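You operate a simulated robot arm through the tools that you are given. There is no shell and no other tool.

You are at the controls of a simulated robot arm. One attempt, no reset.

TASK
Sand the old paint off the blue test bar.
Fine: push it up to the steel stop block first, which stays; the teal sander goes back in its place; the clean bar ends on the brown sensor sheet. What is to be rubbed or washed off counts as gone when no trace of it is left.

It is judged by the outcome, as a careful person would: the job done as asked, and still so three seconds after it is handed in. It fails if anything else is knocked over, pushed out of place, dropped, spilled or broken. Flat cloth is picked up by pressing the open fingertips on it (5 to 10 N) and closing them slowly along it; thin cloth reads only 2 to 8 mm in the jaws.

THE ROBOT
A 6-joint arm with a two-finger parallel gripper, fixed in place. Base frame: the origin is at the foot of the arm, x ahead of it, y to its left, z up; the work surface is at about z = 80. Readings come in cm, rad, newtons and seconds.
With the tool pointing down near the work surface it reaches from about 26 to 68 cm from the base axis. Its first joint turns from -1.152 to 1.152 rad. Payload 2.9 kg.
The TCP is the grasp point between the finger pads, 3 cm short of the fingertips. In the tool frame z runs along the fingers and y along their closing line. Largest opening 11 cm; finger width 2, thickness 1; the body of the gripper, 4.8 by 11.2 cm, starts 5.5 cm behind the TCP.
Orientation is told as [roll, pitch, yaw] about the base's x, y, z axes, in that order, counted from this pose: with the fingers straight down and closing along the base's y, the tool's x points along the base's -x, its y along +y and its z along -z.

THE INTERFACE
- The arm moves only by the tool apply_moves. Its argument "increments" is a list of rows, each a list of 7 numbers: the shift along the tool's x, y, z in units of 500 mm (1.0 is 500 mm), then the turn, a rotation vector about the tool's x, y, z in units of 90 degrees (1.0 is 90 degrees), then the opening, from 0 (shut) to 1 (fully open). In form: [[x, y, z, rx, ry, rz, gripper], ...]. A call has 1 to 20 rows; each row is the pose to reach, as a shift and turn from the pose commanded when the call began, along the tool's axes at that moment. A call with a number of a shift or a turn outside -1 to 1 is refused whole. Rows are played at 5 a second. More than 5 cm and 0.15 rad between two rows, or a gripper value outside its range, and nothing of the call is played. Where a pose cannot be reached the arm comes as near as it can. A force on the tool above 40 N (or 10 N above the force at the start of the call, whichever is more), or a blocked arm, ends the call early, and 0.2 s more pass. Each finger travels about 10.8 cm/s and halts on what it meets, pressing with about 31 N; the grip force reading is that of the motor and also rises with nothing between the fingers. The clock runs only during rows and for 0.2 s after the last one: add rows that repeat a pose to give the fingers time. It gives the time, the measured TCP pose, the force on the tool (base axes), the opening and the grip force at its end, in the units of the frame above (readings bear some noise), with the torque about the TCP (base axes, N m) and any sound that the robot's microphone picked up, and new pictures: "views" is both (left out), scene, wrist or none.
- Cameras (640 x 400 px; columns grow to the right, rows downward): "scene" is fixed at [8.39, 44.19, 137.86]; the picture's right is [-0.67, -0.74, 0.00], its down [-0.47, 0.43, -0.77] and it looks along [0.57, -0.52, -0.64] (base axes); focal length 358 px, centre (320, 200). "wrist" rides on the gripper at [7.2, 1.7, -10.3] in the tool frame; the picture's right is [-0.23, 0.97, 0.00], its down [-0.76, -0.18, -0.62] and it looks along [-0.61, -0.14, 0.78] (tool axes); focal length 222 px, centre (320, 200). There is no depth. A picture from a camera that has moved, and an enlarged one, comes with that camera's place and axes in the base frame and with its lens.
- inspect(camera, box): a new picture of the part [left, top, right, bottom] of that camera's present view, enlarged. The clock stands still meanwhile.
- close_job(): hands the job in; it is judged then, once.

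Nothing tells you positions but the pictures and the camera data. Unless the task says otherwise, let go and move clear before handing in.

The tools are called after "Request:" as name(argument=value, ...) on one line, values as JSON. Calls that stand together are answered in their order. apply_moves: Moves the arm, as the interface text tells. Its arguments: {"type":"object","properties":{"increments":{"type":"array"},"views":{"type":"string","enum":["both","scene","wrist","none"]}},"required":["increments"]} The other tools are called the same way: inspect (camera, box) takes an enlarged picture of a part of a camera's view; close_job () hands the job in.

At the start:

```text
t: 0.0
position: [41.03, -0.01, 104.93]
orientation: [0.0, 0.001, -0.001]
wrist_force: [-0.3, 0.9, -0.4]
ft_torque: [-0.03, -0.01, -0.02]
opening: 11.01
gripper_force: 0.0
```

scene: 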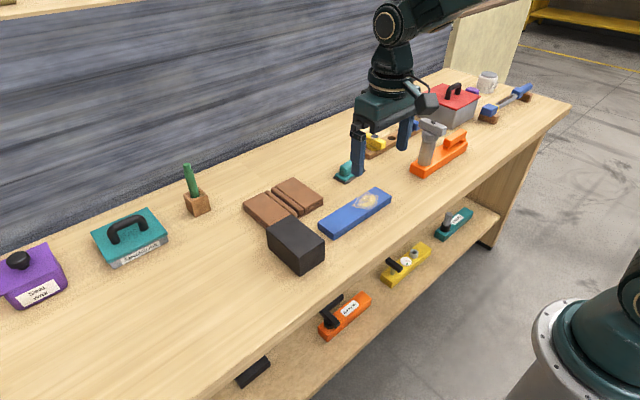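
wrist: 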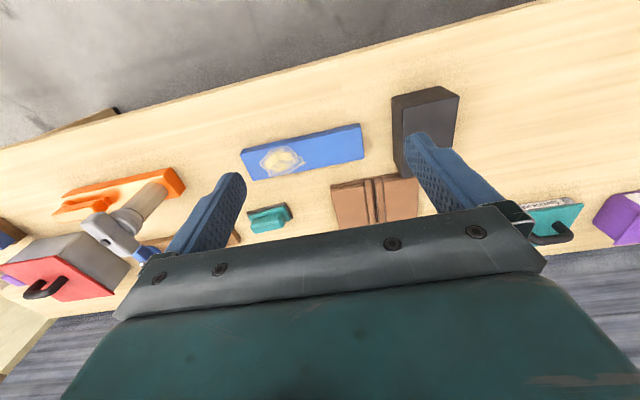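

I see the blue bar with a pale paint patch, a dark block (likely the steel stop), a small teal tool (likely the sander) and a brown sheet with two panels. I'll look closer before moving.

Request:
inspect(camera="scene", box=[230, 140, 430, 280])

Request:
inspect(camera="wrist", box=[220, 70, 480, 240])

Request:
inspect(camera="scene", box=[320, 60, 560, 190])

Request:
inspect(camera="scene", box=[0, 140, 240, 320])

```text
2.86 times, centred on (330, 210) of scene
camera zoom: at [8.39, 44.19, 137.86], right [-0.67, -0.74, 0.0], down [-0.47, 0.43, -0.77], along [0.57, -0.52, -0.64], focal length 1021 px, centre (291, 171)
```

zoom: 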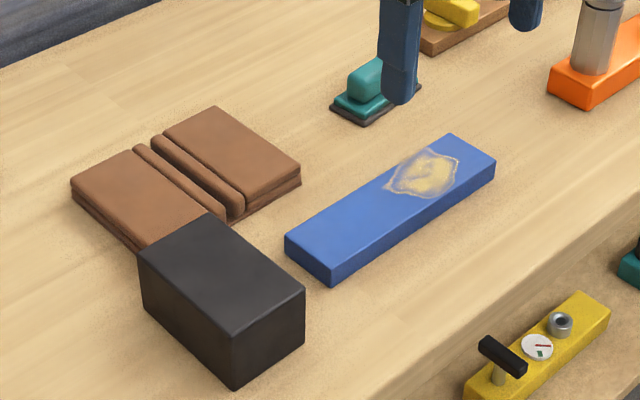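

```text
2.35 times, centred on (350, 155) of wrist
camera zoom: at [33.84, 1.87, 115.03], right [0.23, 0.97, 0.0], down [0.76, -0.18, 0.62], along [0.61, -0.14, -0.78], focal length 523 px, centre (249, 306)
```

zoom: 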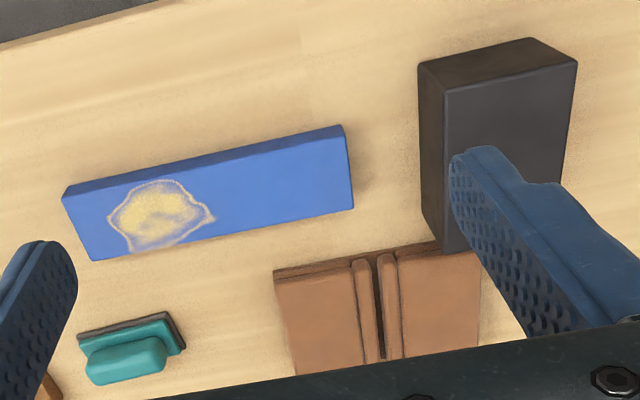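

```text
2.67 times, centred on (440, 125) of scene
camera zoom: at [8.39, 44.19, 137.86], right [-0.67, -0.74, 0.0], down [-0.47, 0.43, -0.77], along [0.57, -0.52, -0.64], focal length 953 px, centre (0, 400)
```

zoom: 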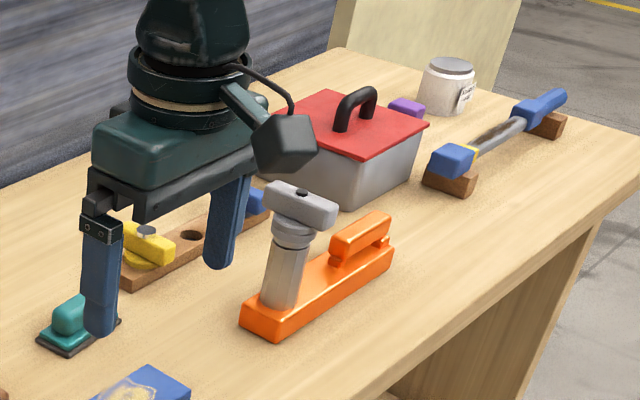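

```text
2.22 times, centred on (120, 230) of scene
camera zoom: at [8.39, 44.19, 137.86], right [-0.67, -0.74, 0.0], down [-0.47, 0.43, -0.77], along [0.57, -0.52, -0.64], focal length 794 px, centre (764, 133)
```

zoom: 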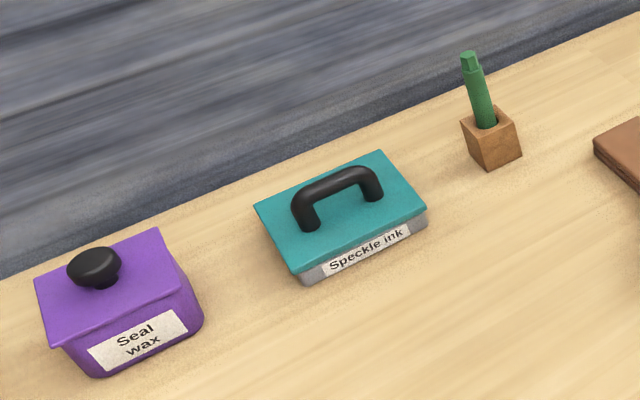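

The blue bar lies along y at about x 48–52, y −15 to 5. The dark stop is at y of about 10.4 to 17, the brown sheet at about x 58–70, y −2 to 13, and the teal sander near (62, −16). I'll move forward at height to get a clearer look at the sheet and the sander.

Request:
apply_moves(increments=[[-0.08, 0, 0, 0, 0, 0, 1], [-0.16, 0, 0, 0, 0, 0, 1], [-0.22, 0, 0, 0, 0, 0, 1], [-0.22, 0, 0, 0, 0, 0, 1]])

```text
t: 1.0
position: [52.11, -0.08, 104.98]
orientation: [-0.002, -0.001, 0.0]
wrist_force: [-0.8, 0.5, -0.3]
ft_torque: [0.02, 0.01, 0.01]
opening: 11.03
gripper_force: 0.1
camera wrist: at [44.82, 1.73, 115.06], right [0.23, 0.97, 0.0], down [0.76, -0.18, 0.62], along [0.61, -0.14, -0.78], focal length 222 px, centre (320, 200)
```

scene: 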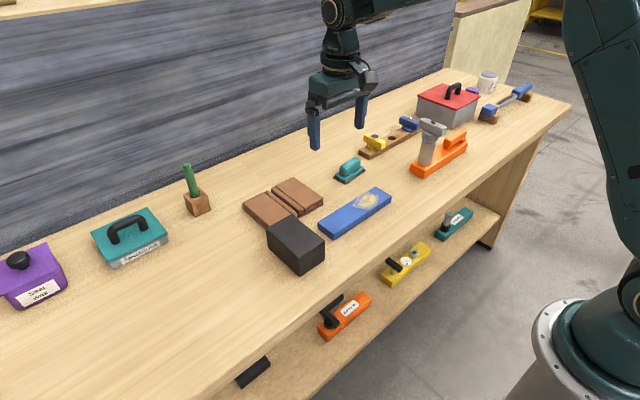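
wrist: 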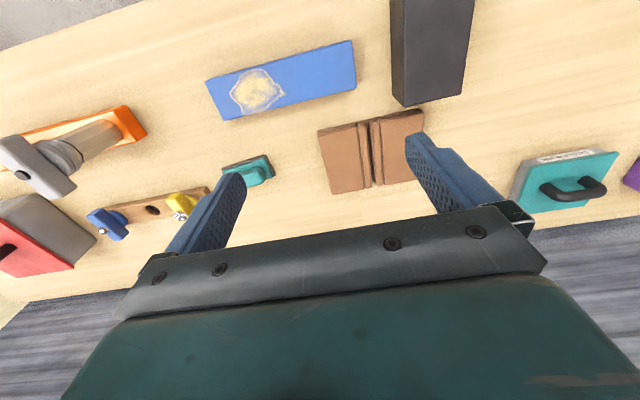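

Request:
inspect(camera="wrist", box=[300, 90, 460, 210])

Request:
inspect(camera="wrist", box=[190, 30, 370, 200])

Request:
inspect(camera="scene", box=[230, 160, 330, 230])

Request:
inspect(camera="scene", box=[320, 130, 440, 210])

```text
3.33 times, centred on (380, 150) of wrist
camera zoom: at [44.82, 1.73, 115.06], right [0.23, 0.97, 0.0], down [0.76, -0.18, 0.62], along [0.61, -0.14, -0.78], focal length 740 px, centre (120, 367)
```

zoom: 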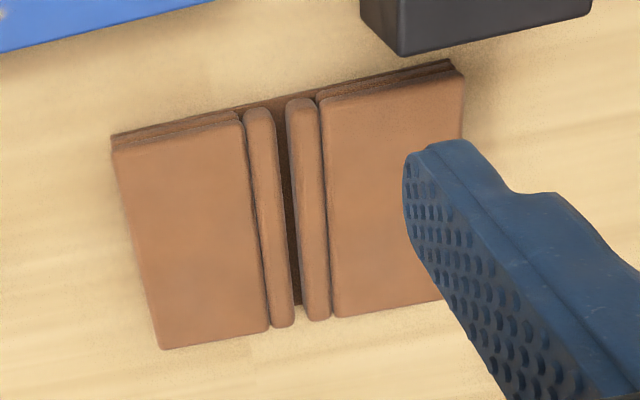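

```text
2.35 times, centred on (280, 115) of wrist
camera zoom: at [44.82, 1.73, 115.06], right [0.23, 0.97, 0.0], down [0.76, -0.18, 0.62], along [0.61, -0.14, -0.78], focal length 523 px, centre (414, 400)
```

zoom: 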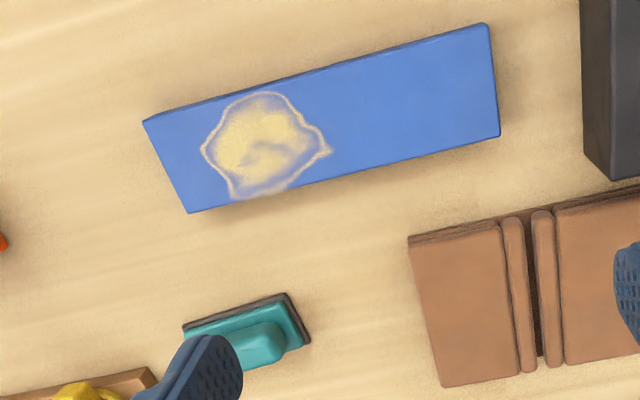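

```text
5.71 times, centred on (280, 195) of scene
camera zoom: at [8.4, 44.19, 137.86], right [-0.67, -0.74, 0.0], down [-0.47, 0.43, -0.77], along [0.57, -0.52, -0.64], focal length 2043 px, centre (549, 229)
```

zoom: 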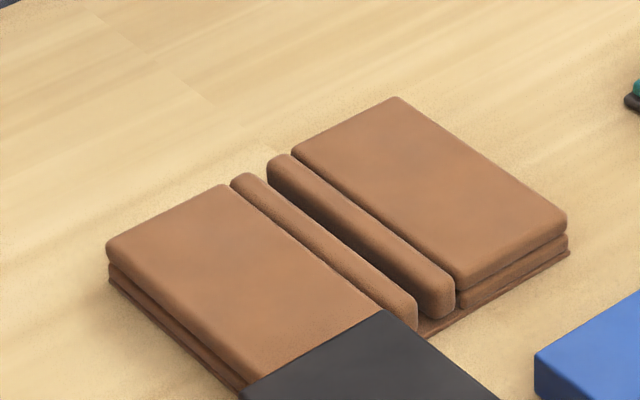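

```text
5.00 times, centred on (380, 170) of scene
camera zoom: at [8.4, 44.19, 137.86], right [-0.67, -0.74, 0.0], down [-0.47, 0.43, -0.77], along [0.57, -0.52, -0.64], focal length 1787 px, centre (20, 350)
```

zoom: 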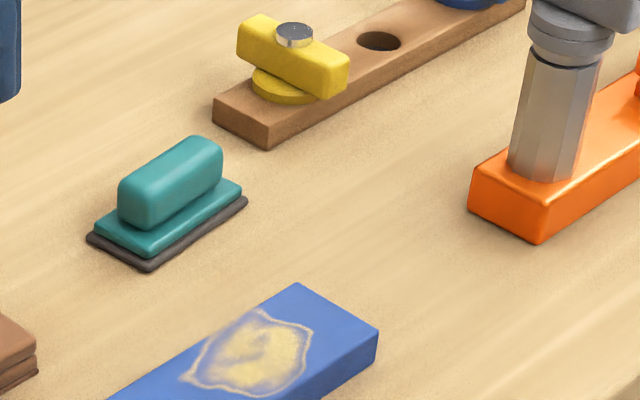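

The sheet seems to be a layered brown pad with two standing tabs in the middle, and it may be folded. I'll bring the wrist camera closer to see its structure.

Request:
apply_moves(increments=[[0.013, 0.033, 0.073, 0, 0, 0, 1], [0.027, 0.067, 0.147, 0, 0, 0, 1], [0.04, 0.1, 0.22, 0, 0, 0, 1], [0.04, 0.1, 0.22, 0, 0, 0, 1]], views="wrist")

```text
t: 2.0
position: [50.09, 4.82, 93.72]
orientation: [0.0, -0.001, -0.001]
wrist_force: [-0.6, 0.1, 0.3]
ft_torque: [0.01, -0.02, -0.01]
opening: 10.99
gripper_force: 0.0
camera wrist: at [42.75, 6.72, 103.88], right [0.23, 0.97, 0.0], down [0.76, -0.18, 0.62], along [0.61, -0.14, -0.78], focal length 222 px, centre (320, 200)
```

wrist: 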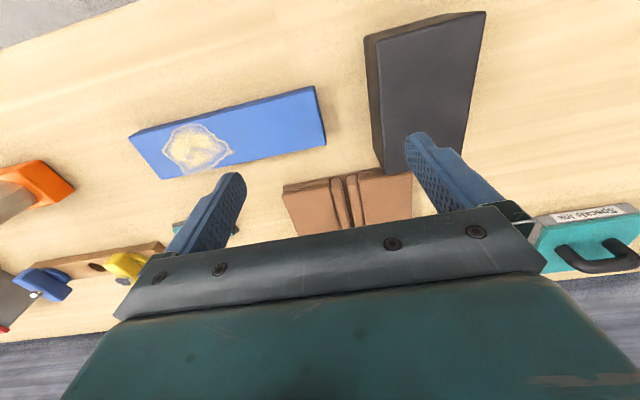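

Request:
inspect(camera="wrist", box=[275, 155, 420, 240])

Request:
inspect(camera="wrist", box=[100, 0, 500, 200])

```text
4.41 times, centred on (348, 198) of wrist
camera zoom: at [42.75, 6.72, 103.88], right [0.23, 0.97, 0.0], down [0.76, -0.18, 0.62], along [0.61, -0.14, -0.78], focal length 980 px, centre (199, 211)
```

zoom: 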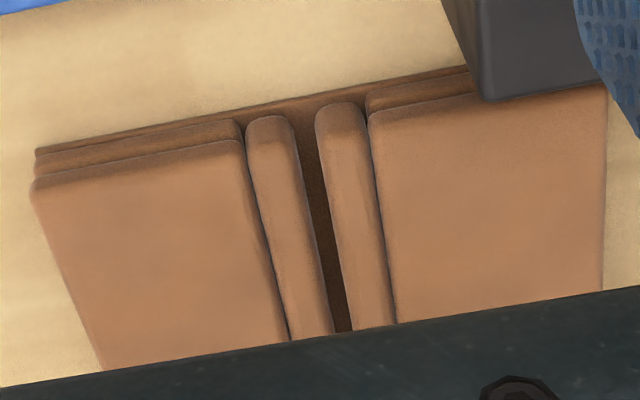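

```text
1.60 times, centred on (300, 100) of wrist
camera zoom: at [42.75, 6.72, 103.88], right [0.23, 0.97, 0.0], down [0.76, -0.18, 0.62], along [0.61, -0.14, -0.78], focal length 355 px, centre (352, 360)
```

zoom: 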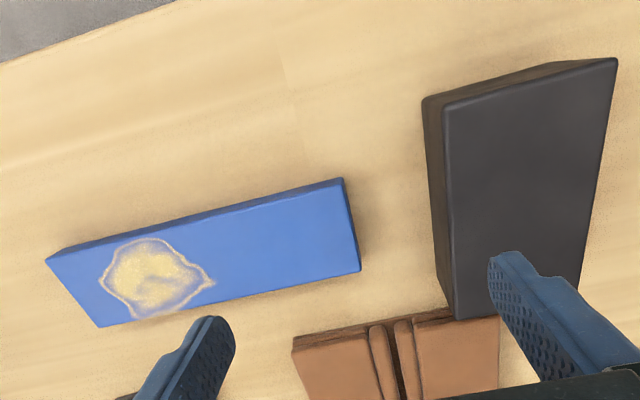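

I want an even closer look at the sheet edge and the sander, using the fixed camera at high zoom.

Request:
inspect(camera="scene", box=[290, 195, 330, 220])

Request:
inspect(camera="scene", box=[240, 175, 290, 215])

Request:
inspect(camera="scene", box=[330, 150, 380, 190])

Request:
inspect(camera="scene", box=[310, 180, 400, 240])

```text
16.00 times, centred on (310, 208) of scene
camera zoom: at [8.39, 44.19, 137.86], right [-0.67, -0.74, 0.0], down [-0.47, 0.43, -0.77], along [0.57, -0.52, -0.64], focal length 5719 px, centre (480, 80)
```

zoom: 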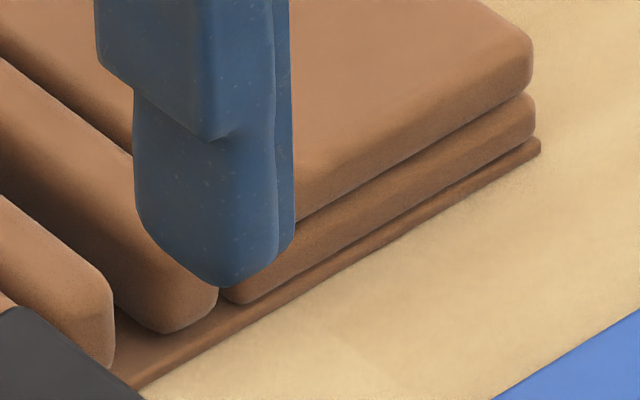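

```text
10.00 times, centred on (265, 195) of scene
camera zoom: at [8.39, 44.19, 137.86], right [-0.67, -0.74, 0.0], down [-0.47, 0.43, -0.77], along [0.57, -0.52, -0.64], focal length 3575 px, centre (870, 250)
```

zoom: 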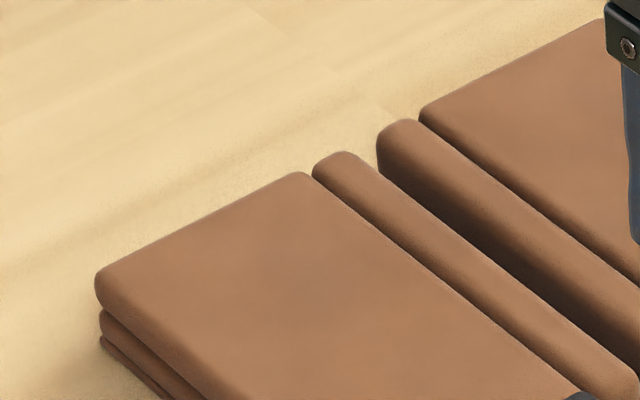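

```text
10.00 times, centred on (355, 170) of scene
camera zoom: at [8.39, 44.19, 137.86], right [-0.67, -0.74, 0.0], down [-0.47, 0.43, -0.77], along [0.57, -0.52, -0.64], focal length 3575 px, centre (-30, 500)
```

zoom: 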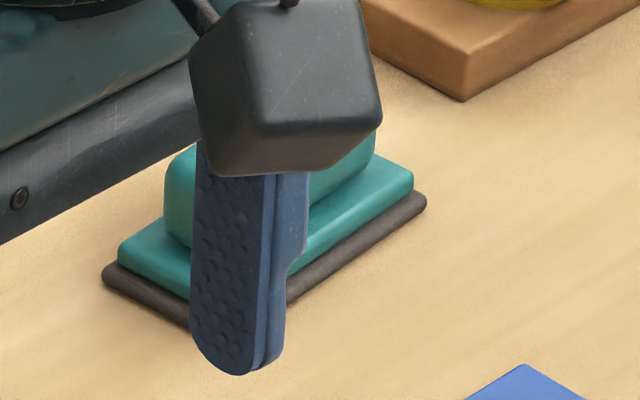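

```text
6.67 times, centred on (355, 210) of scene
camera zoom: at [8.39, 44.19, 137.86], right [-0.67, -0.74, 0.0], down [-0.47, 0.43, -0.77], along [0.57, -0.52, -0.64], focal length 2383 px, centre (87, 133)
```

zoom: 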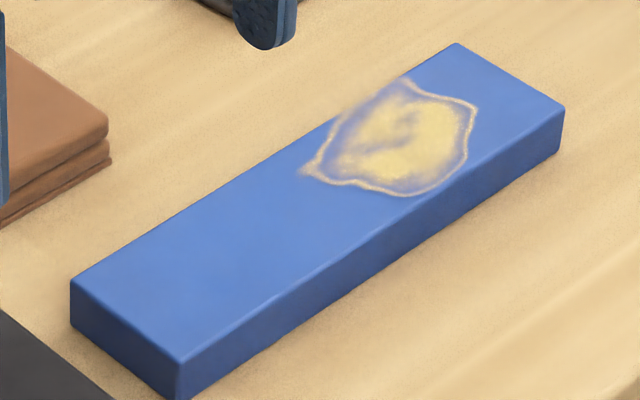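

The sheet has a thin base with two layered halves on top. Before deciding how to use it, I'll check the part of the bench beyond the left edge of the scene view for another brown sheet.

Request:
apply_moves(increments=[[0.0, 0.0, -0.09, 0, 0, 0, 1], [0.03, 0.05, -0.16, 0, 0, 0, 1], [0.06, 0.13, -0.2, 0, 0, 0, 1], [0.1, 0.21, -0.22, 0, 0, 0, 1], [0.14, 0.29, -0.22, 0, 0, 0, 1], [0.18, 0.37, -0.22, 0, 0, 0, 1], [0.2, 0.45, -0.22, 0, 0, 0, 1], [0.2, 0.45, -0.22, 0, 0, 0, 1]], views="both")

```text
t: 3.8
position: [40.02, 27.37, 104.89]
orientation: [0.001, 0.001, 0.002]
wrist_force: [0.4, 0.2, -0.3]
ft_torque: [0.0, -0.02, -0.04]
opening: 10.99
gripper_force: 0.1
camera wrist: at [32.71, 29.19, 114.96], right [0.23, 0.97, 0.0], down [0.76, -0.18, 0.62], along [0.61, -0.14, -0.78], focal length 222 px, centre (320, 200)
```

scene: 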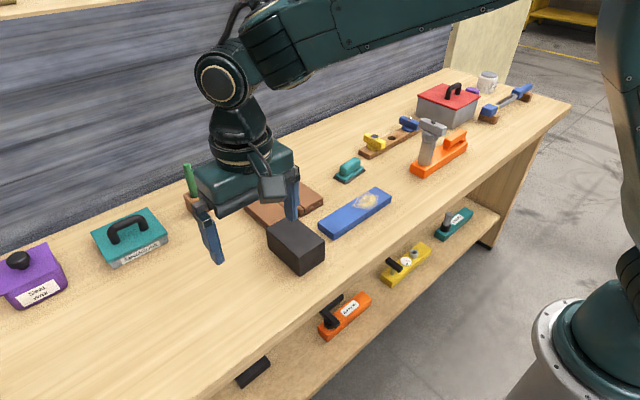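
wrist: 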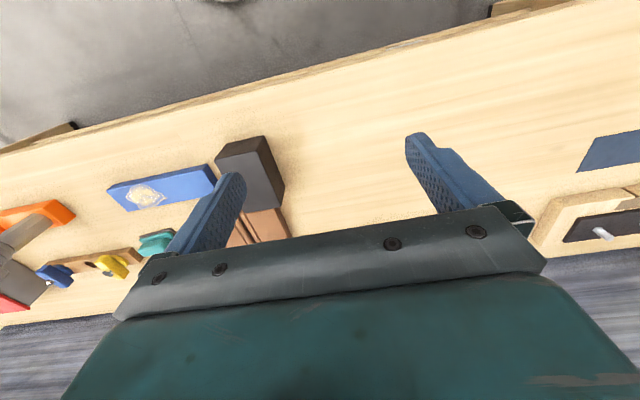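

There are more items further left: a blue flat thing and a board. I'll continue left to see them.

Request:
apply_moves(increments=[[0.0, 0.08, 0, 0, 0, 0, 1], [0.02, 0.16, 0, 0, 0, 0, 1], [0.04, 0.24, 0, 0, 0, 0, 1], [0.04, 0.3, 0, 0, 0, 0, 1], [0.04, 0.3, 0, 0, 0, 0, 1]], views="wrist")

```text
t: 5.0
position: [37.83, 42.46, 105.14]
orientation: [0.0, 0.0, 0.0]
wrist_force: [-0.1, -0.4, 0.2]
ft_torque: [0.0, 0.01, 0.02]
opening: 10.98
gripper_force: 0.0
camera wrist: at [30.57, 44.28, 115.14], right [0.23, 0.97, 0.0], down [0.76, -0.18, 0.62], along [0.61, -0.14, -0.78], focal length 222 px, centre (320, 200)
```

wrist: 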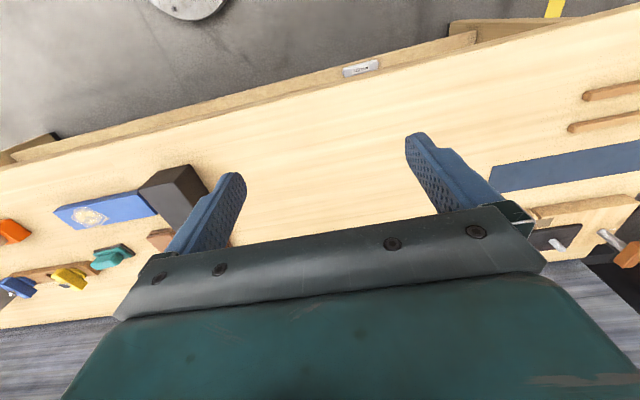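

There's a small label on the bench edge, and more items further out. I'll zoom in on them.

Request:
inspect(camera="wrist", box=[320, 45, 400, 95])

Request:
inspect(camera="wrist", box=[480, 60, 640, 280])

Request:
inspect(camera="wrist", box=[0, 140, 240, 330])

```text
8.00 times, centred on (360, 70) of wrist
camera zoom: at [30.57, 44.28, 115.14], right [0.23, 0.97, 0.0], down [0.76, -0.18, 0.62], along [0.61, -0.14, -0.78], focal length 1777 px, centre (0, 1240)
```

zoom: 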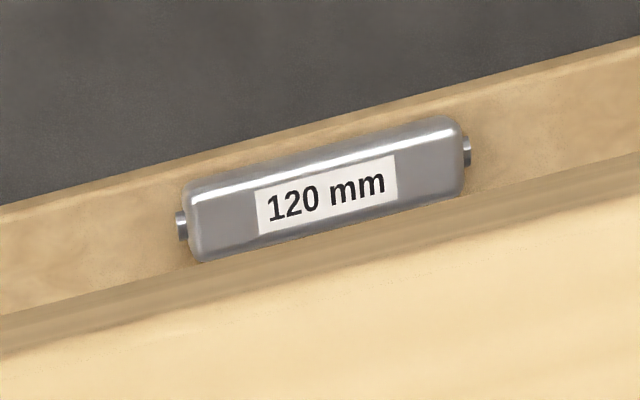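

```text
1.82 times, centred on (560, 170) of wrist
camera zoom: at [30.57, 44.28, 115.14], right [0.23, 0.97, 0.0], down [0.76, -0.18, 0.62], along [0.61, -0.14, -0.78], focal length 404 px, centre (-116, 254)
```

zoom: 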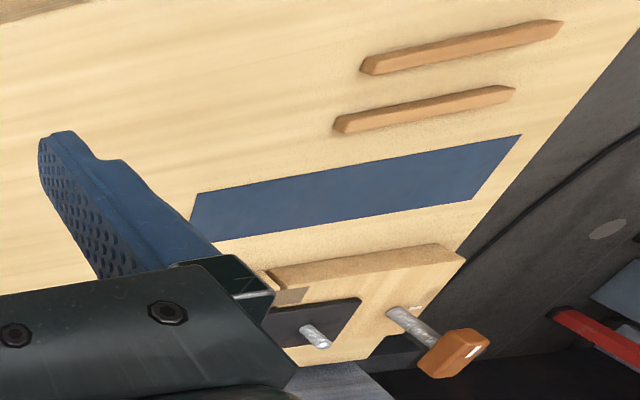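

```text
2.11 times, centred on (120, 235) of wrist
camera zoom: at [30.57, 44.28, 115.14], right [0.23, 0.97, 0.0], down [0.76, -0.18, 0.62], along [0.61, -0.14, -0.78], focal length 468 px, centre (741, 126)
```

zoom: 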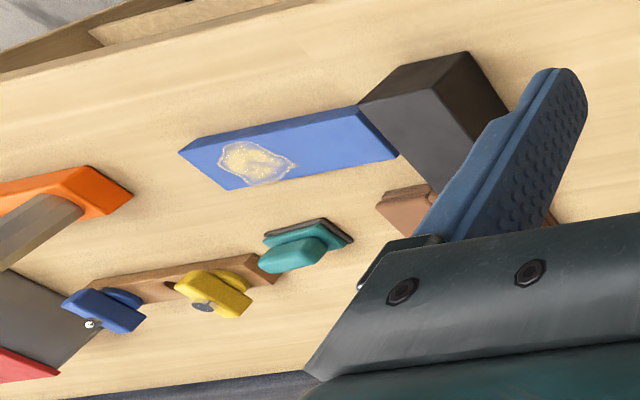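

The brown layered pad is the only brown sheet; a plain blue mat and other items lie to the left. I'll return over the bar to measure it accurately before pushing.

Request:
apply_moves(increments=[[0, -0.08, 0, 0, 0, 0, 1], [0, -0.16, 0, 0, 0, 0, 1], [-0.01, -0.25, 0, 0, 0, 0, 1], [-0.02, -0.34, 0, 0, 0, 0, 1], [-0.03, -0.43, 0, 0, 0, 0, 1], [-0.04, -0.52, 0, 0, 0, 0, 1], [-0.05, -0.61, 0, 0, 0, 0, 1], [-0.06, -0.7, 0, 0, 0, 0, 1], [-0.06, -0.79, 0, 0, 0, 0, 1], [-0.06, -0.88, 0, 0, 0, 0, 1], [-0.06, -0.96, 0, 0, 0, 0, 1], [-0.06, -1.0, 0, 0, 0, 0, 1], [-0.06, -1.0, 0, 0, 0, 0, 1]], views="both")

```text
t: 7.8
position: [41.15, -7.53, 105.03]
orientation: [0.0, 0.001, 0.001]
wrist_force: [0.2, 0.5, -0.6]
ft_torque: [0.06, 0.0, 0.0]
opening: 11.03
gripper_force: 0.0
camera wrist: at [33.8, -5.7, 115.15], right [0.23, 0.97, 0.0], down [0.76, -0.18, 0.62], along [0.61, -0.14, -0.78], focal length 222 px, centre (320, 200)
```

scene: 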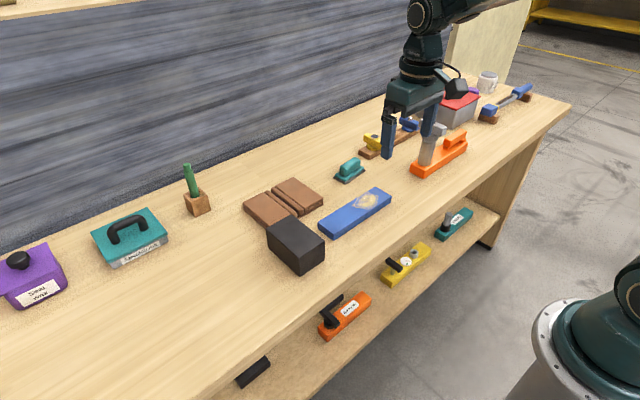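
wrist: 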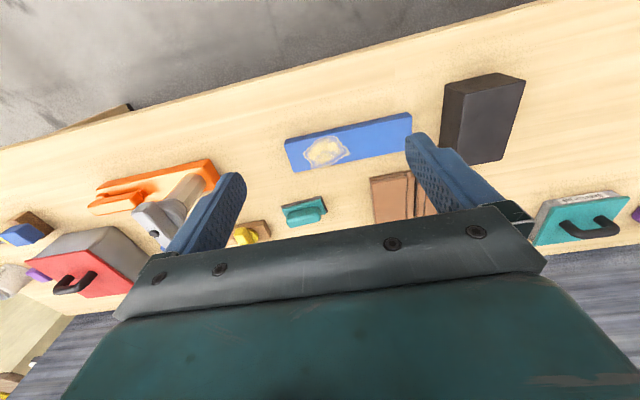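

Request:
inspect(camera="wrist", box=[275, 105, 425, 200])

Request:
inspect(camera="wrist", box=[270, 180, 350, 235])

Request:
inspect(camera="wrist", box=[0, 130, 280, 310])

```text
4.21 times, centred on (350, 152) of wrist
camera zoom: at [33.8, -5.7, 115.15], right [0.23, 0.97, 0.0], down [0.76, -0.18, 0.62], along [0.61, -0.14, -0.78], focal length 935 px, centre (194, 400)
```

zoom: 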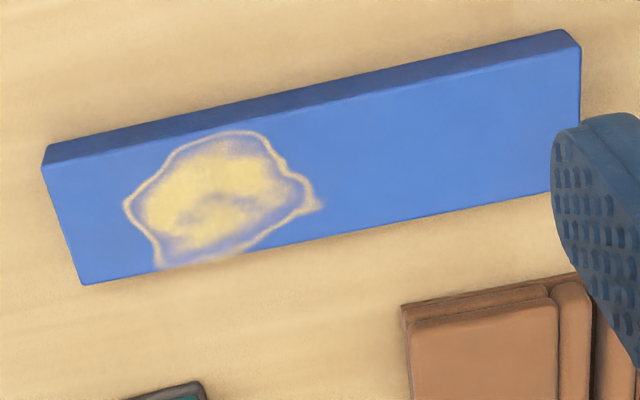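

```text
7.27 times, centred on (310, 208) of wrist
camera zoom: at [33.8, -5.7, 115.15], right [0.23, 0.97, 0.0], down [0.76, -0.18, 0.62], along [0.61, -0.14, -0.78], focal length 1615 px, centre (393, 146)
```

zoom: 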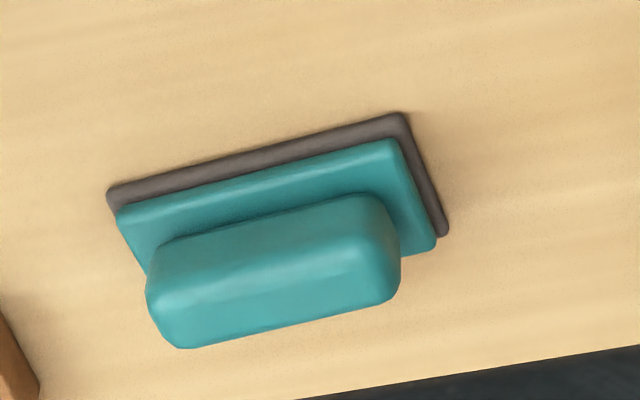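

```text
2.22 times, centred on (140, 220) of wrist
camera zoom: at [33.8, -5.7, 115.15], right [0.23, 0.97, 0.0], down [0.76, -0.18, 0.62], along [0.61, -0.14, -0.78], focal length 494 px, centre (720, 156)
```

zoom: 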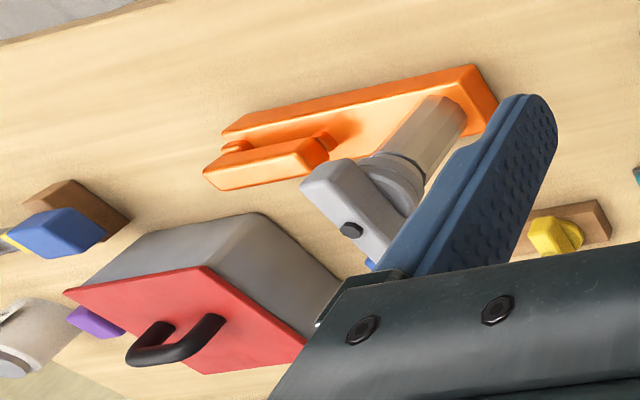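

The bar measures about x 47.5–52.7, y −14.7 to 5.05 and 2 cm high, and the paint covers most of its width at about y −12 to −4.5. I'll bring the closed fingers down behind its −y end, ready to push it toward the stop.

Request:
apply_moves(increments=[[-0.04, -0.05, 0.04, 0, 0, 0, 0.6], [-0.09, -0.11, 0.08, 0, 0, 0, 0.3], [-0.14, -0.17, 0.12, 0, 0, 0, 0.1], [-0.182, -0.21, 0.17, 0, 0, 0, 0], [-0.182, -0.21, 0.24, 0, 0, 0, 0], [-0.182, -0.21, 0.31, 0, 0, 0, 0], [-0.182, -0.21, 0.36, 0, 0, 0, 0], [-0.182, -0.21, 0.36, 0, 0, 0, 0]], views="both")

```text
t: 9.6
position: [50.46, -17.98, 86.86]
orientation: [-0.001, -0.001, 0.0]
wrist_force: [1.2, 0.2, -0.8]
ft_torque: [-0.01, 0.01, -0.02]
opening: 0.01
gripper_force: 31.4
camera wrist: at [43.08, -16.23, 96.99], right [0.23, 0.97, 0.0], down [0.76, -0.18, 0.62], along [0.61, -0.14, -0.78], focal length 222 px, centre (320, 200)
```

scene: 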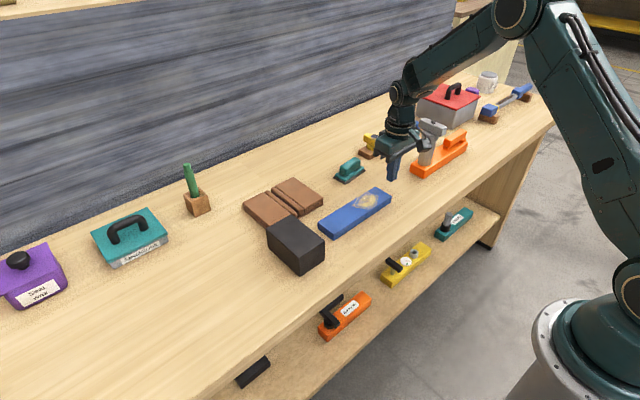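
wrist: 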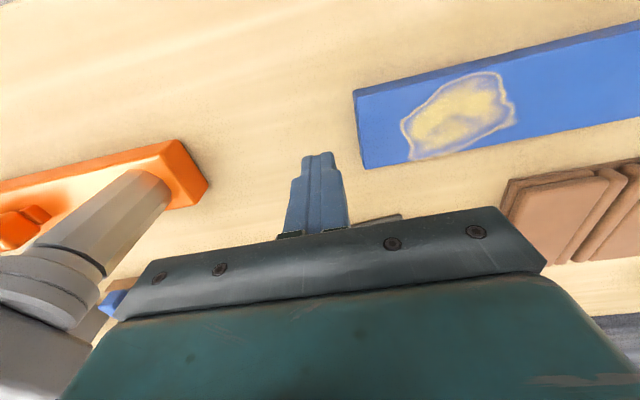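

Request:
inspect(camera="wrist", box=[270, 60, 430, 200])

Request:
inspect(camera="scene", box=[330, 110, 470, 210])

```text
2.86 times, centred on (350, 130) of wrist
camera zoom: at [43.08, -16.23, 96.99], right [0.23, 0.97, 0.0], down [0.76, -0.18, 0.62], along [0.61, -0.14, -0.78], focal length 635 px, centre (234, 400)
```

zoom: 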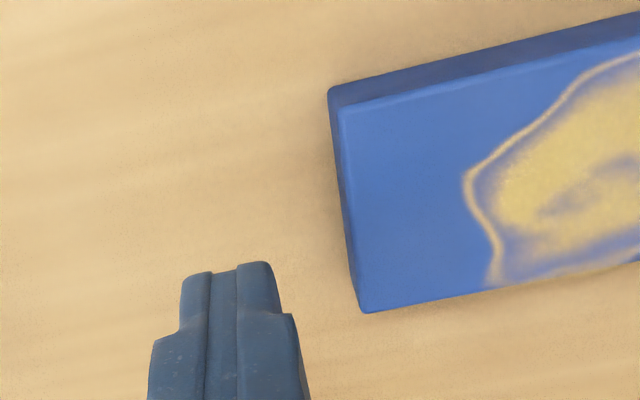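

```text
4.00 times, centred on (400, 160) of scene
camera zoom: at [8.39, 44.19, 137.86], right [-0.67, -0.74, 0.0], down [-0.47, 0.43, -0.77], along [0.57, -0.52, -0.64], focal length 1430 px, centre (0, 360)
```

zoom: 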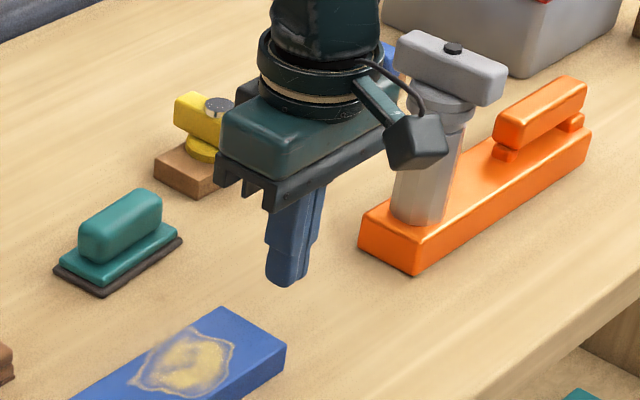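

Bar end confirmed at y of about −14.77. I'll lower the fingers to just above the bench, then push slowly in +y.

Request:
apply_moves(increments=[[0.002, 0, 0.03, 0, 0, 0, 0], [0.004, 0, 0.055, 0, 0, 0, 0], [0.004, 0, 0.066, 0, 0, 0, 0], [0.004, 0.02, 0.066, 0, 0, 0, 0], [0.004, 0.034, 0.066, 0, 0, 0, 0], [0.004, 0.034, 0.066, 0, 0, 0, 0]], views="wrist")

```text
t: 11.0
position: [49.9, -16.15, 83.59]
orientation: [0.0, 0.0, 0.0]
wrist_force: [0.2, 0.5, 0.3]
ft_torque: [-0.02, -0.03, -0.01]
opening: 0.0
gripper_force: 31.3
camera wrist: at [42.66, -14.44, 93.74], right [0.23, 0.97, 0.0], down [0.76, -0.18, 0.62], along [0.61, -0.14, -0.78], focal length 222 px, centre (320, 200)
```

wrist: 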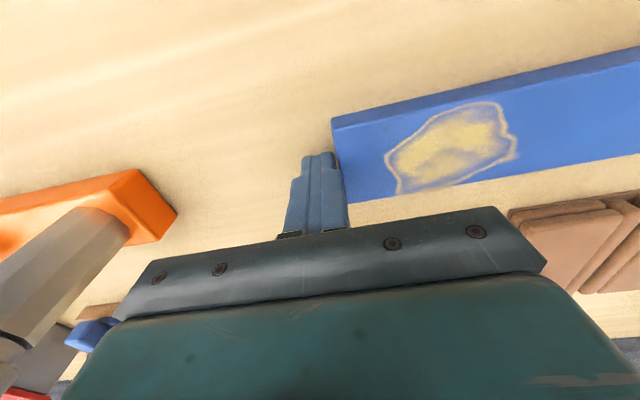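

The fingers are just behind the bar end. I'll push slowly most of the way, stopping short of the stop.

Request:
apply_moves(increments=[[0, 0.01, 0, 0, 0, 0, 0], [0, 0.02, 0, 0, 0, 0, 0], [0, 0.03, 0, 0, 0, 0, 0], [0, 0.04, 0, 0, 0, 0, 0], [0, 0.05, 0, 0, 0, 0, 0], [0, 0.06, 0, 0, 0, 0, 0], [0, 0.07, 0, 0, 0, 0, 0], [0, 0.08, 0, 0, 0, 0, 0], [0, 0.09, 0, 0, 0, 0, 0], [0, 0.096, 0, 0, 0, 0, 0], [0, 0.096, 0, 0, 0, 0, 0]], views="both")

```text
t: 13.4
position: [50.14, -11.37, 83.65]
orientation: [0.0, 0.001, 0.001]
wrist_force: [-0.5, -5.7, 1.9]
ft_torque: [-0.12, 0.03, 0.03]
opening: 0.02
gripper_force: 30.8
camera wrist: at [42.79, -9.69, 93.74], right [0.23, 0.97, 0.0], down [0.76, -0.18, 0.62], along [0.61, -0.14, -0.78], focal length 222 px, centre (320, 200)
```

scene: 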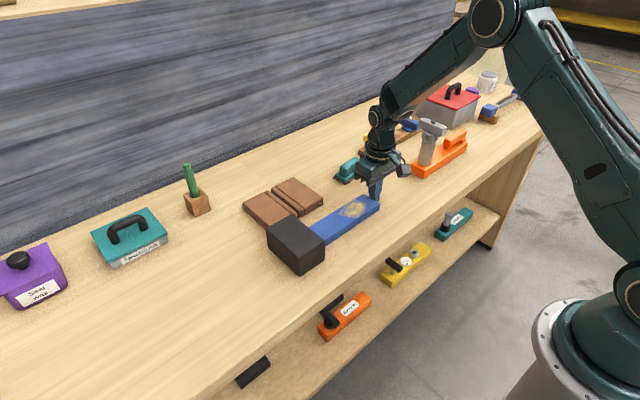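
wrist: 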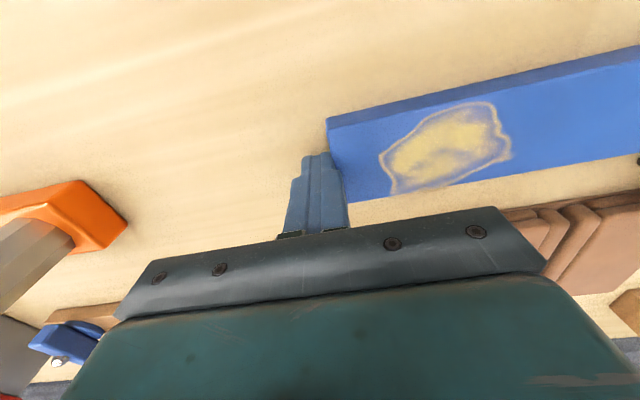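

Request:
inspect(camera="scene", box=[290, 210, 350, 250])

Request:
inspect(camera="scene", box=[260, 170, 400, 280])

```text
10.00 times, centred on (320, 230) of scene
camera zoom: at [8.39, 44.18, 137.86], right [-0.67, -0.74, 0.0], down [-0.47, 0.43, -0.77], along [0.57, -0.52, -0.64], focal length 3575 px, centre (320, -100)
```

zoom: 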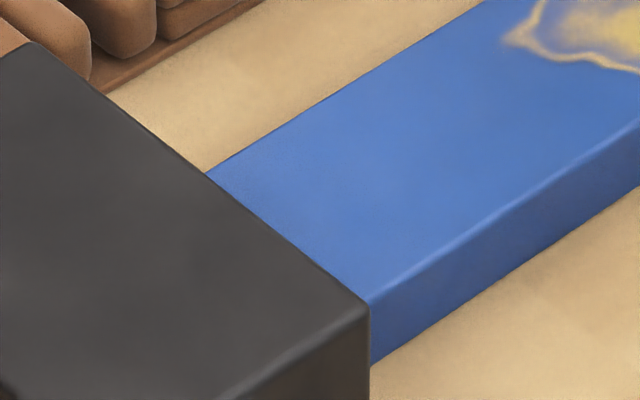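

```text
3.64 times, centred on (330, 225) of scene
camera zoom: at [8.39, 44.18, 137.86], right [-0.67, -0.74, 0.0], down [-0.47, 0.43, -0.77], along [0.57, -0.52, -0.64], focal length 1300 px, centre (284, 109)
```

zoom: 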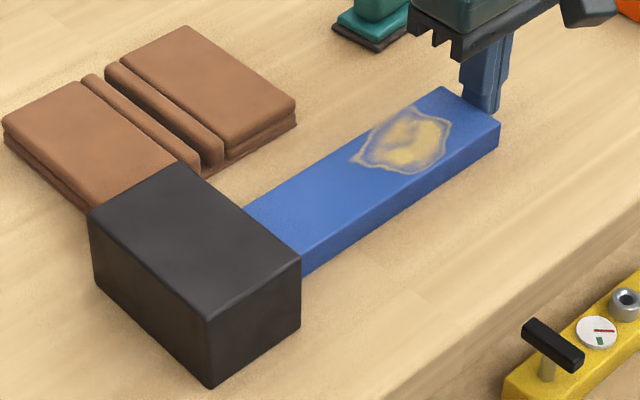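

The stop's top hides the contact point in this view, so I'll go on in small steps and watch the push force.

Request:
apply_moves(increments=[[0, 0.004, 0, 0, 0, 0, 0], [0, 0.008, 0, 0, 0, 0, 0], [0, 0.012, 0, 0, 0, 0, 0]], views="none")

Request:
apply_moves(increments=[[0, 0.003, 0, 0, 0, 0, 0], [0, 0.006, 0, 0, 0, 0, 0]], views="none")

```text
t: 14.2
position: [49.93, -10.93, 83.67]
orientation: [-0.003, 0.0, -0.002]
wrist_force: [1.8, -10.5, 1.6]
ft_torque: [-0.19, -0.05, 0.0]
opening: 0.0
gripper_force: 31.0
```

```text
t: 14.8
position: [49.97, -10.71, 83.8]
orientation: [-0.003, -0.001, -0.002]
wrist_force: [-1.3, -20.9, 4.3]
ft_torque: [-0.39, 0.02, 0.09]
opening: 0.0
gripper_force: 31.0
```

The force has jumped to about 21 N, so the bar is against the stop. I'll back off right away and check that the stop hasn't moved.

Request:
apply_moves(increments=[[0, -0.006, 0, 0, 0, 0, 0], [0, -0.014, 0, 0, 0, 0, 0], [0, -0.014, 0, 0, 0, 0, 0]], views="both")

Request:
inspect(camera="scene", box=[260, 170, 400, 280])

Request:
inspect(camera="scene", box=[290, 210, 350, 250])

```text
t: 15.6
position: [49.95, -11.08, 83.62]
orientation: [-0.001, 0.001, 0.0]
wrist_force: [0.1, 0.4, 1.1]
ft_torque: [0.01, 0.01, 0.01]
opening: 0.0
gripper_force: 31.2
camera wrist: at [42.71, -9.37, 93.7], right [0.23, 0.97, 0.0], down [0.76, -0.18, 0.62], along [0.61, -0.14, -0.78], focal length 222 px, centre (320, 200)
```

scene: 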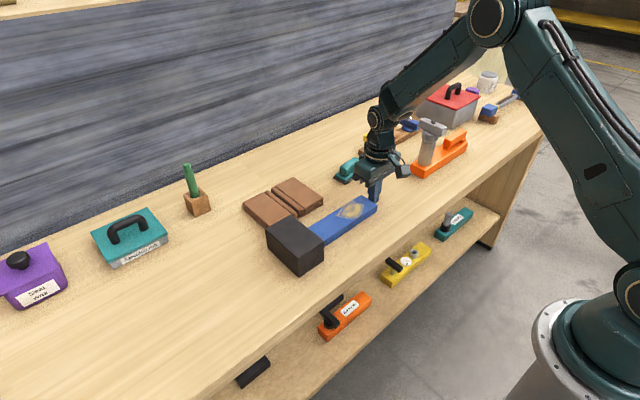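
wrist: 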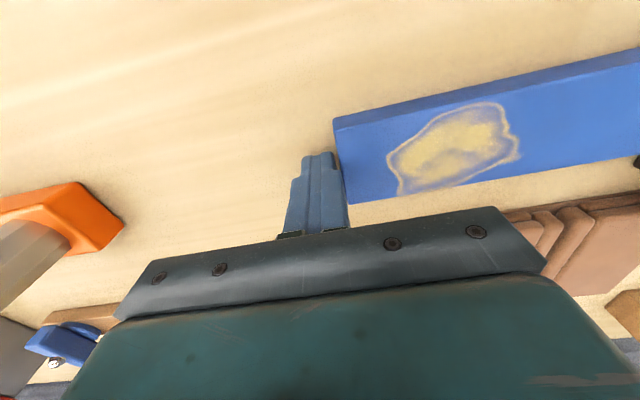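

```text
3.64 times, centred on (330, 225) of scene
camera zoom: at [8.39, 44.19, 137.86], right [-0.67, -0.74, 0.0], down [-0.47, 0.43, -0.77], along [0.57, -0.52, -0.64], focal length 1300 px, centre (284, 109)
```

zoom: 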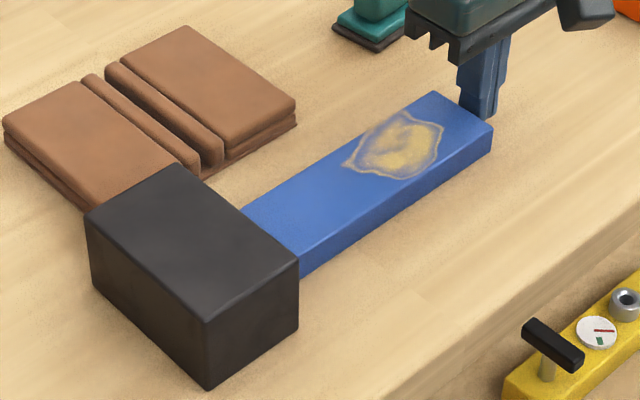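

```text
10.00 times, centred on (320, 230) of scene
camera zoom: at [8.39, 44.19, 137.86], right [-0.67, -0.74, 0.0], down [-0.47, 0.43, -0.77], along [0.57, -0.52, -0.64], focal length 3575 px, centre (320, -100)
```

zoom: 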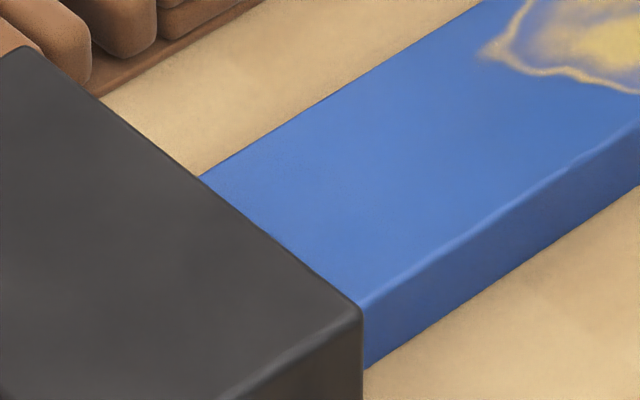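

Request:
inspect(camera="scene", box=[230, 140, 430, 280])

```text
2.86 times, centred on (330, 210) of scene
camera zoom: at [8.39, 44.19, 137.86], right [-0.67, -0.74, 0.0], down [-0.47, 0.43, -0.77], along [0.57, -0.52, -0.64], focal length 1021 px, centre (291, 171)
```

zoom: 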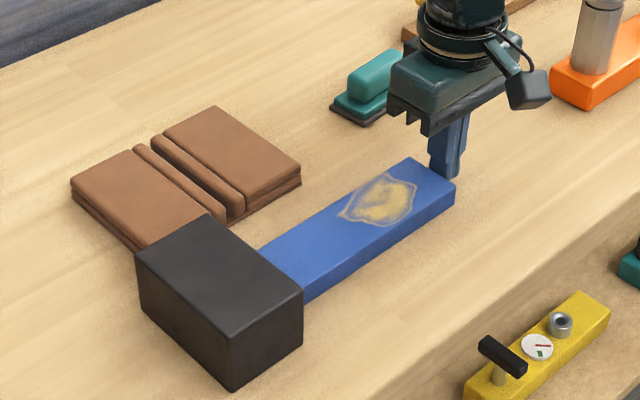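

The stop moved by only about 2–3 mm. I'll keep all later forces lower and can correct it afterwards. Next I lift off and get a close look at the sander.

Request:
apply_moves(increments=[[0, -0.012, 0, 0, 0, 0, 0], [0, -0.02, -0.06, 0, 0, 0, 0], [-0.01, -0.04, -0.13, 0, 0, 0, 0.2], [-0.02, -0.06, -0.2, 0, 0, 0, 0.5], [-0.042, -0.086, -0.266, 0, 0, 0, 0.8], [-0.042, -0.086, -0.266, 0, 0, 0, 0.8]], views="both")

Request:
inspect(camera="wrist", box=[250, 150, 410, 250])

Request:
inspect(camera="scene", box=[325, 145, 385, 190])

```text
t: 17.0
position: [52.26, -15.71, 96.85]
orientation: [0.002, 0.0, 0.0]
wrist_force: [-0.9, 0.3, 0.7]
ft_torque: [0.03, 0.02, -0.05]
opening: 8.79
gripper_force: 0.1
camera wrist: at [44.98, -13.81, 107.04], right [0.23, 0.97, 0.0], down [0.76, -0.18, 0.62], along [0.61, -0.14, -0.78], focal length 222 px, centre (320, 200)
```

scene: 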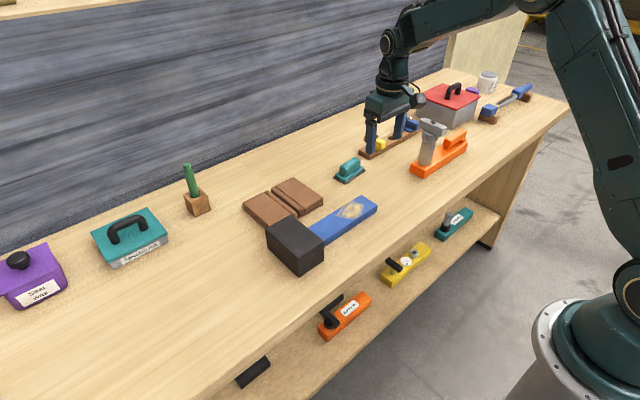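
wrist: 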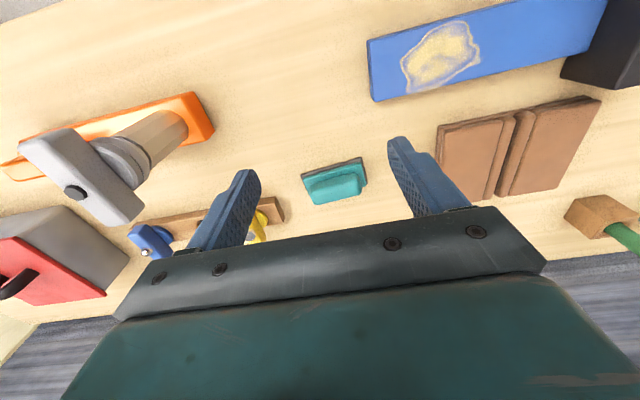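

```text
4.00 times, centred on (330, 200) of wrist
camera zoom: at [44.98, -13.81, 107.04], right [0.23, 0.97, 0.0], down [0.76, -0.18, 0.62], along [0.61, -0.14, -0.78], focal length 888 px, centre (280, 200)
```

zoom: 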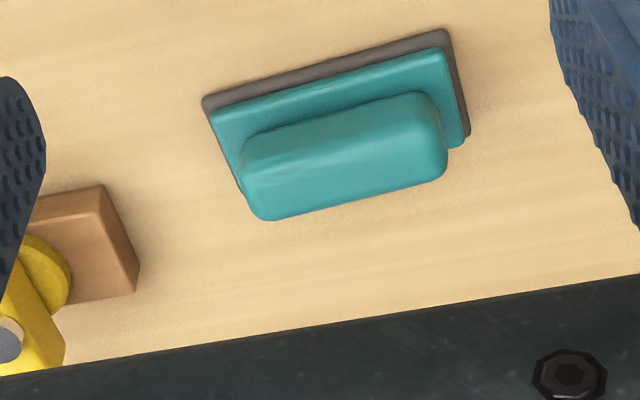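

```text
8.89 times, centred on (355, 168) of scene
camera zoom: at [8.39, 44.19, 137.86], right [-0.67, -0.74, 0.0], down [-0.47, 0.43, -0.77], along [0.57, -0.52, -0.64], focal length 3177 px, centre (9, 489)
```

zoom: 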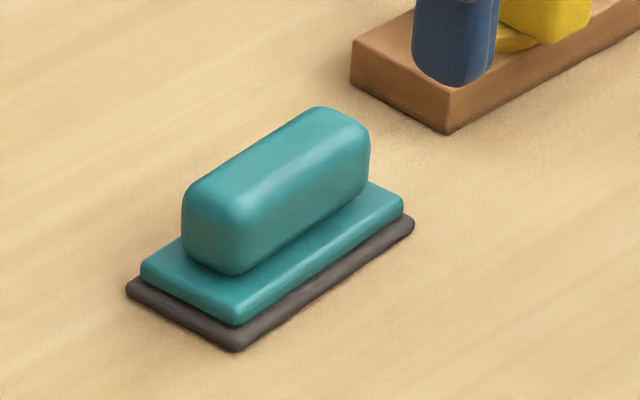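

The sander's centre is at about (62.75, −15.7), turned about +4.7° with a handle about 6.9 cm long. I'll move above it with the fingers straddling the handle lengthwise.

Request:
apply_moves(increments=[[-0.07, 0, 0.03, 0, 0, -0.017, 0.88], [-0.14, 0, 0.06, 0, 0, -0.035, 0.88], [-0.215, -0.002, 0.1, 0, 0, -0.052, 0.88], [-0.215, -0.002, 0.16, 0, 0, -0.052, 0.88], [-0.215, -0.002, 0.16, 0, 0, -0.052, 0.88]], views="both")

Request:
inspect(camera="scene", box=[325, 120, 405, 190])

Request:
inspect(camera="wrist", box=[180, 100, 460, 240])

```text
t: 18.2
position: [62.91, -15.59, 88.98]
orientation: [0.0, 0.0, 0.083]
wrist_force: [0.6, 0.7, 0.9]
ft_torque: [0.01, 0.0, 0.0]
opening: 9.68
gripper_force: 0.0
camera wrist: at [55.55, -14.38, 99.13], right [0.15, 0.99, 0.0], down [0.77, -0.11, 0.62], along [0.62, -0.09, -0.78], focal length 222 px, centre (320, 200)
```

scene: 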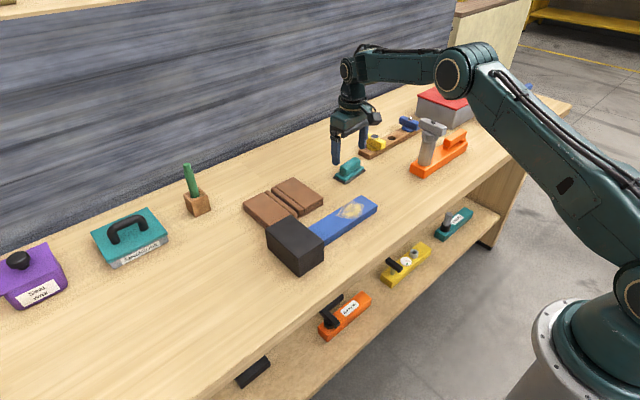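
wrist: 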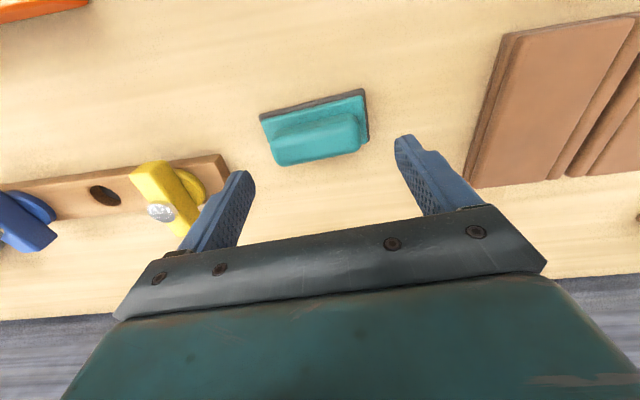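

```text
5.71 times, centred on (365, 155) of scene
camera zoom: at [8.39, 44.19, 137.86], right [-0.67, -0.74, 0.0], down [-0.47, 0.43, -0.77], along [0.57, -0.52, -0.64], focal length 2043 px, centre (63, 457)
```

zoom: 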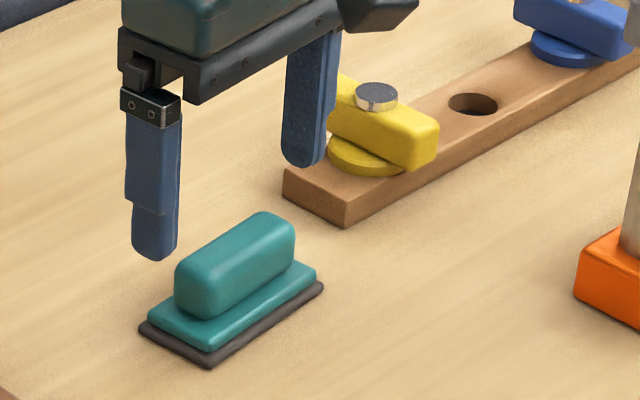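

```text
2.29 times, centred on (320, 170) of wrist
camera zoom: at [55.55, -14.38, 99.13], right [0.15, 0.99, 0.0], down [0.77, -0.11, 0.62], along [0.62, -0.09, -0.78], focal length 508 px, centre (320, 269)
```

zoom: 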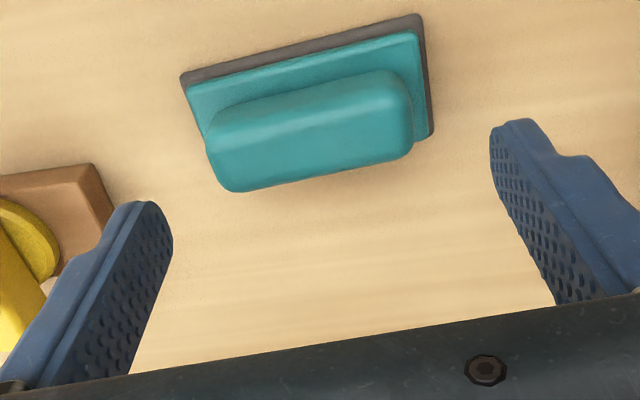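

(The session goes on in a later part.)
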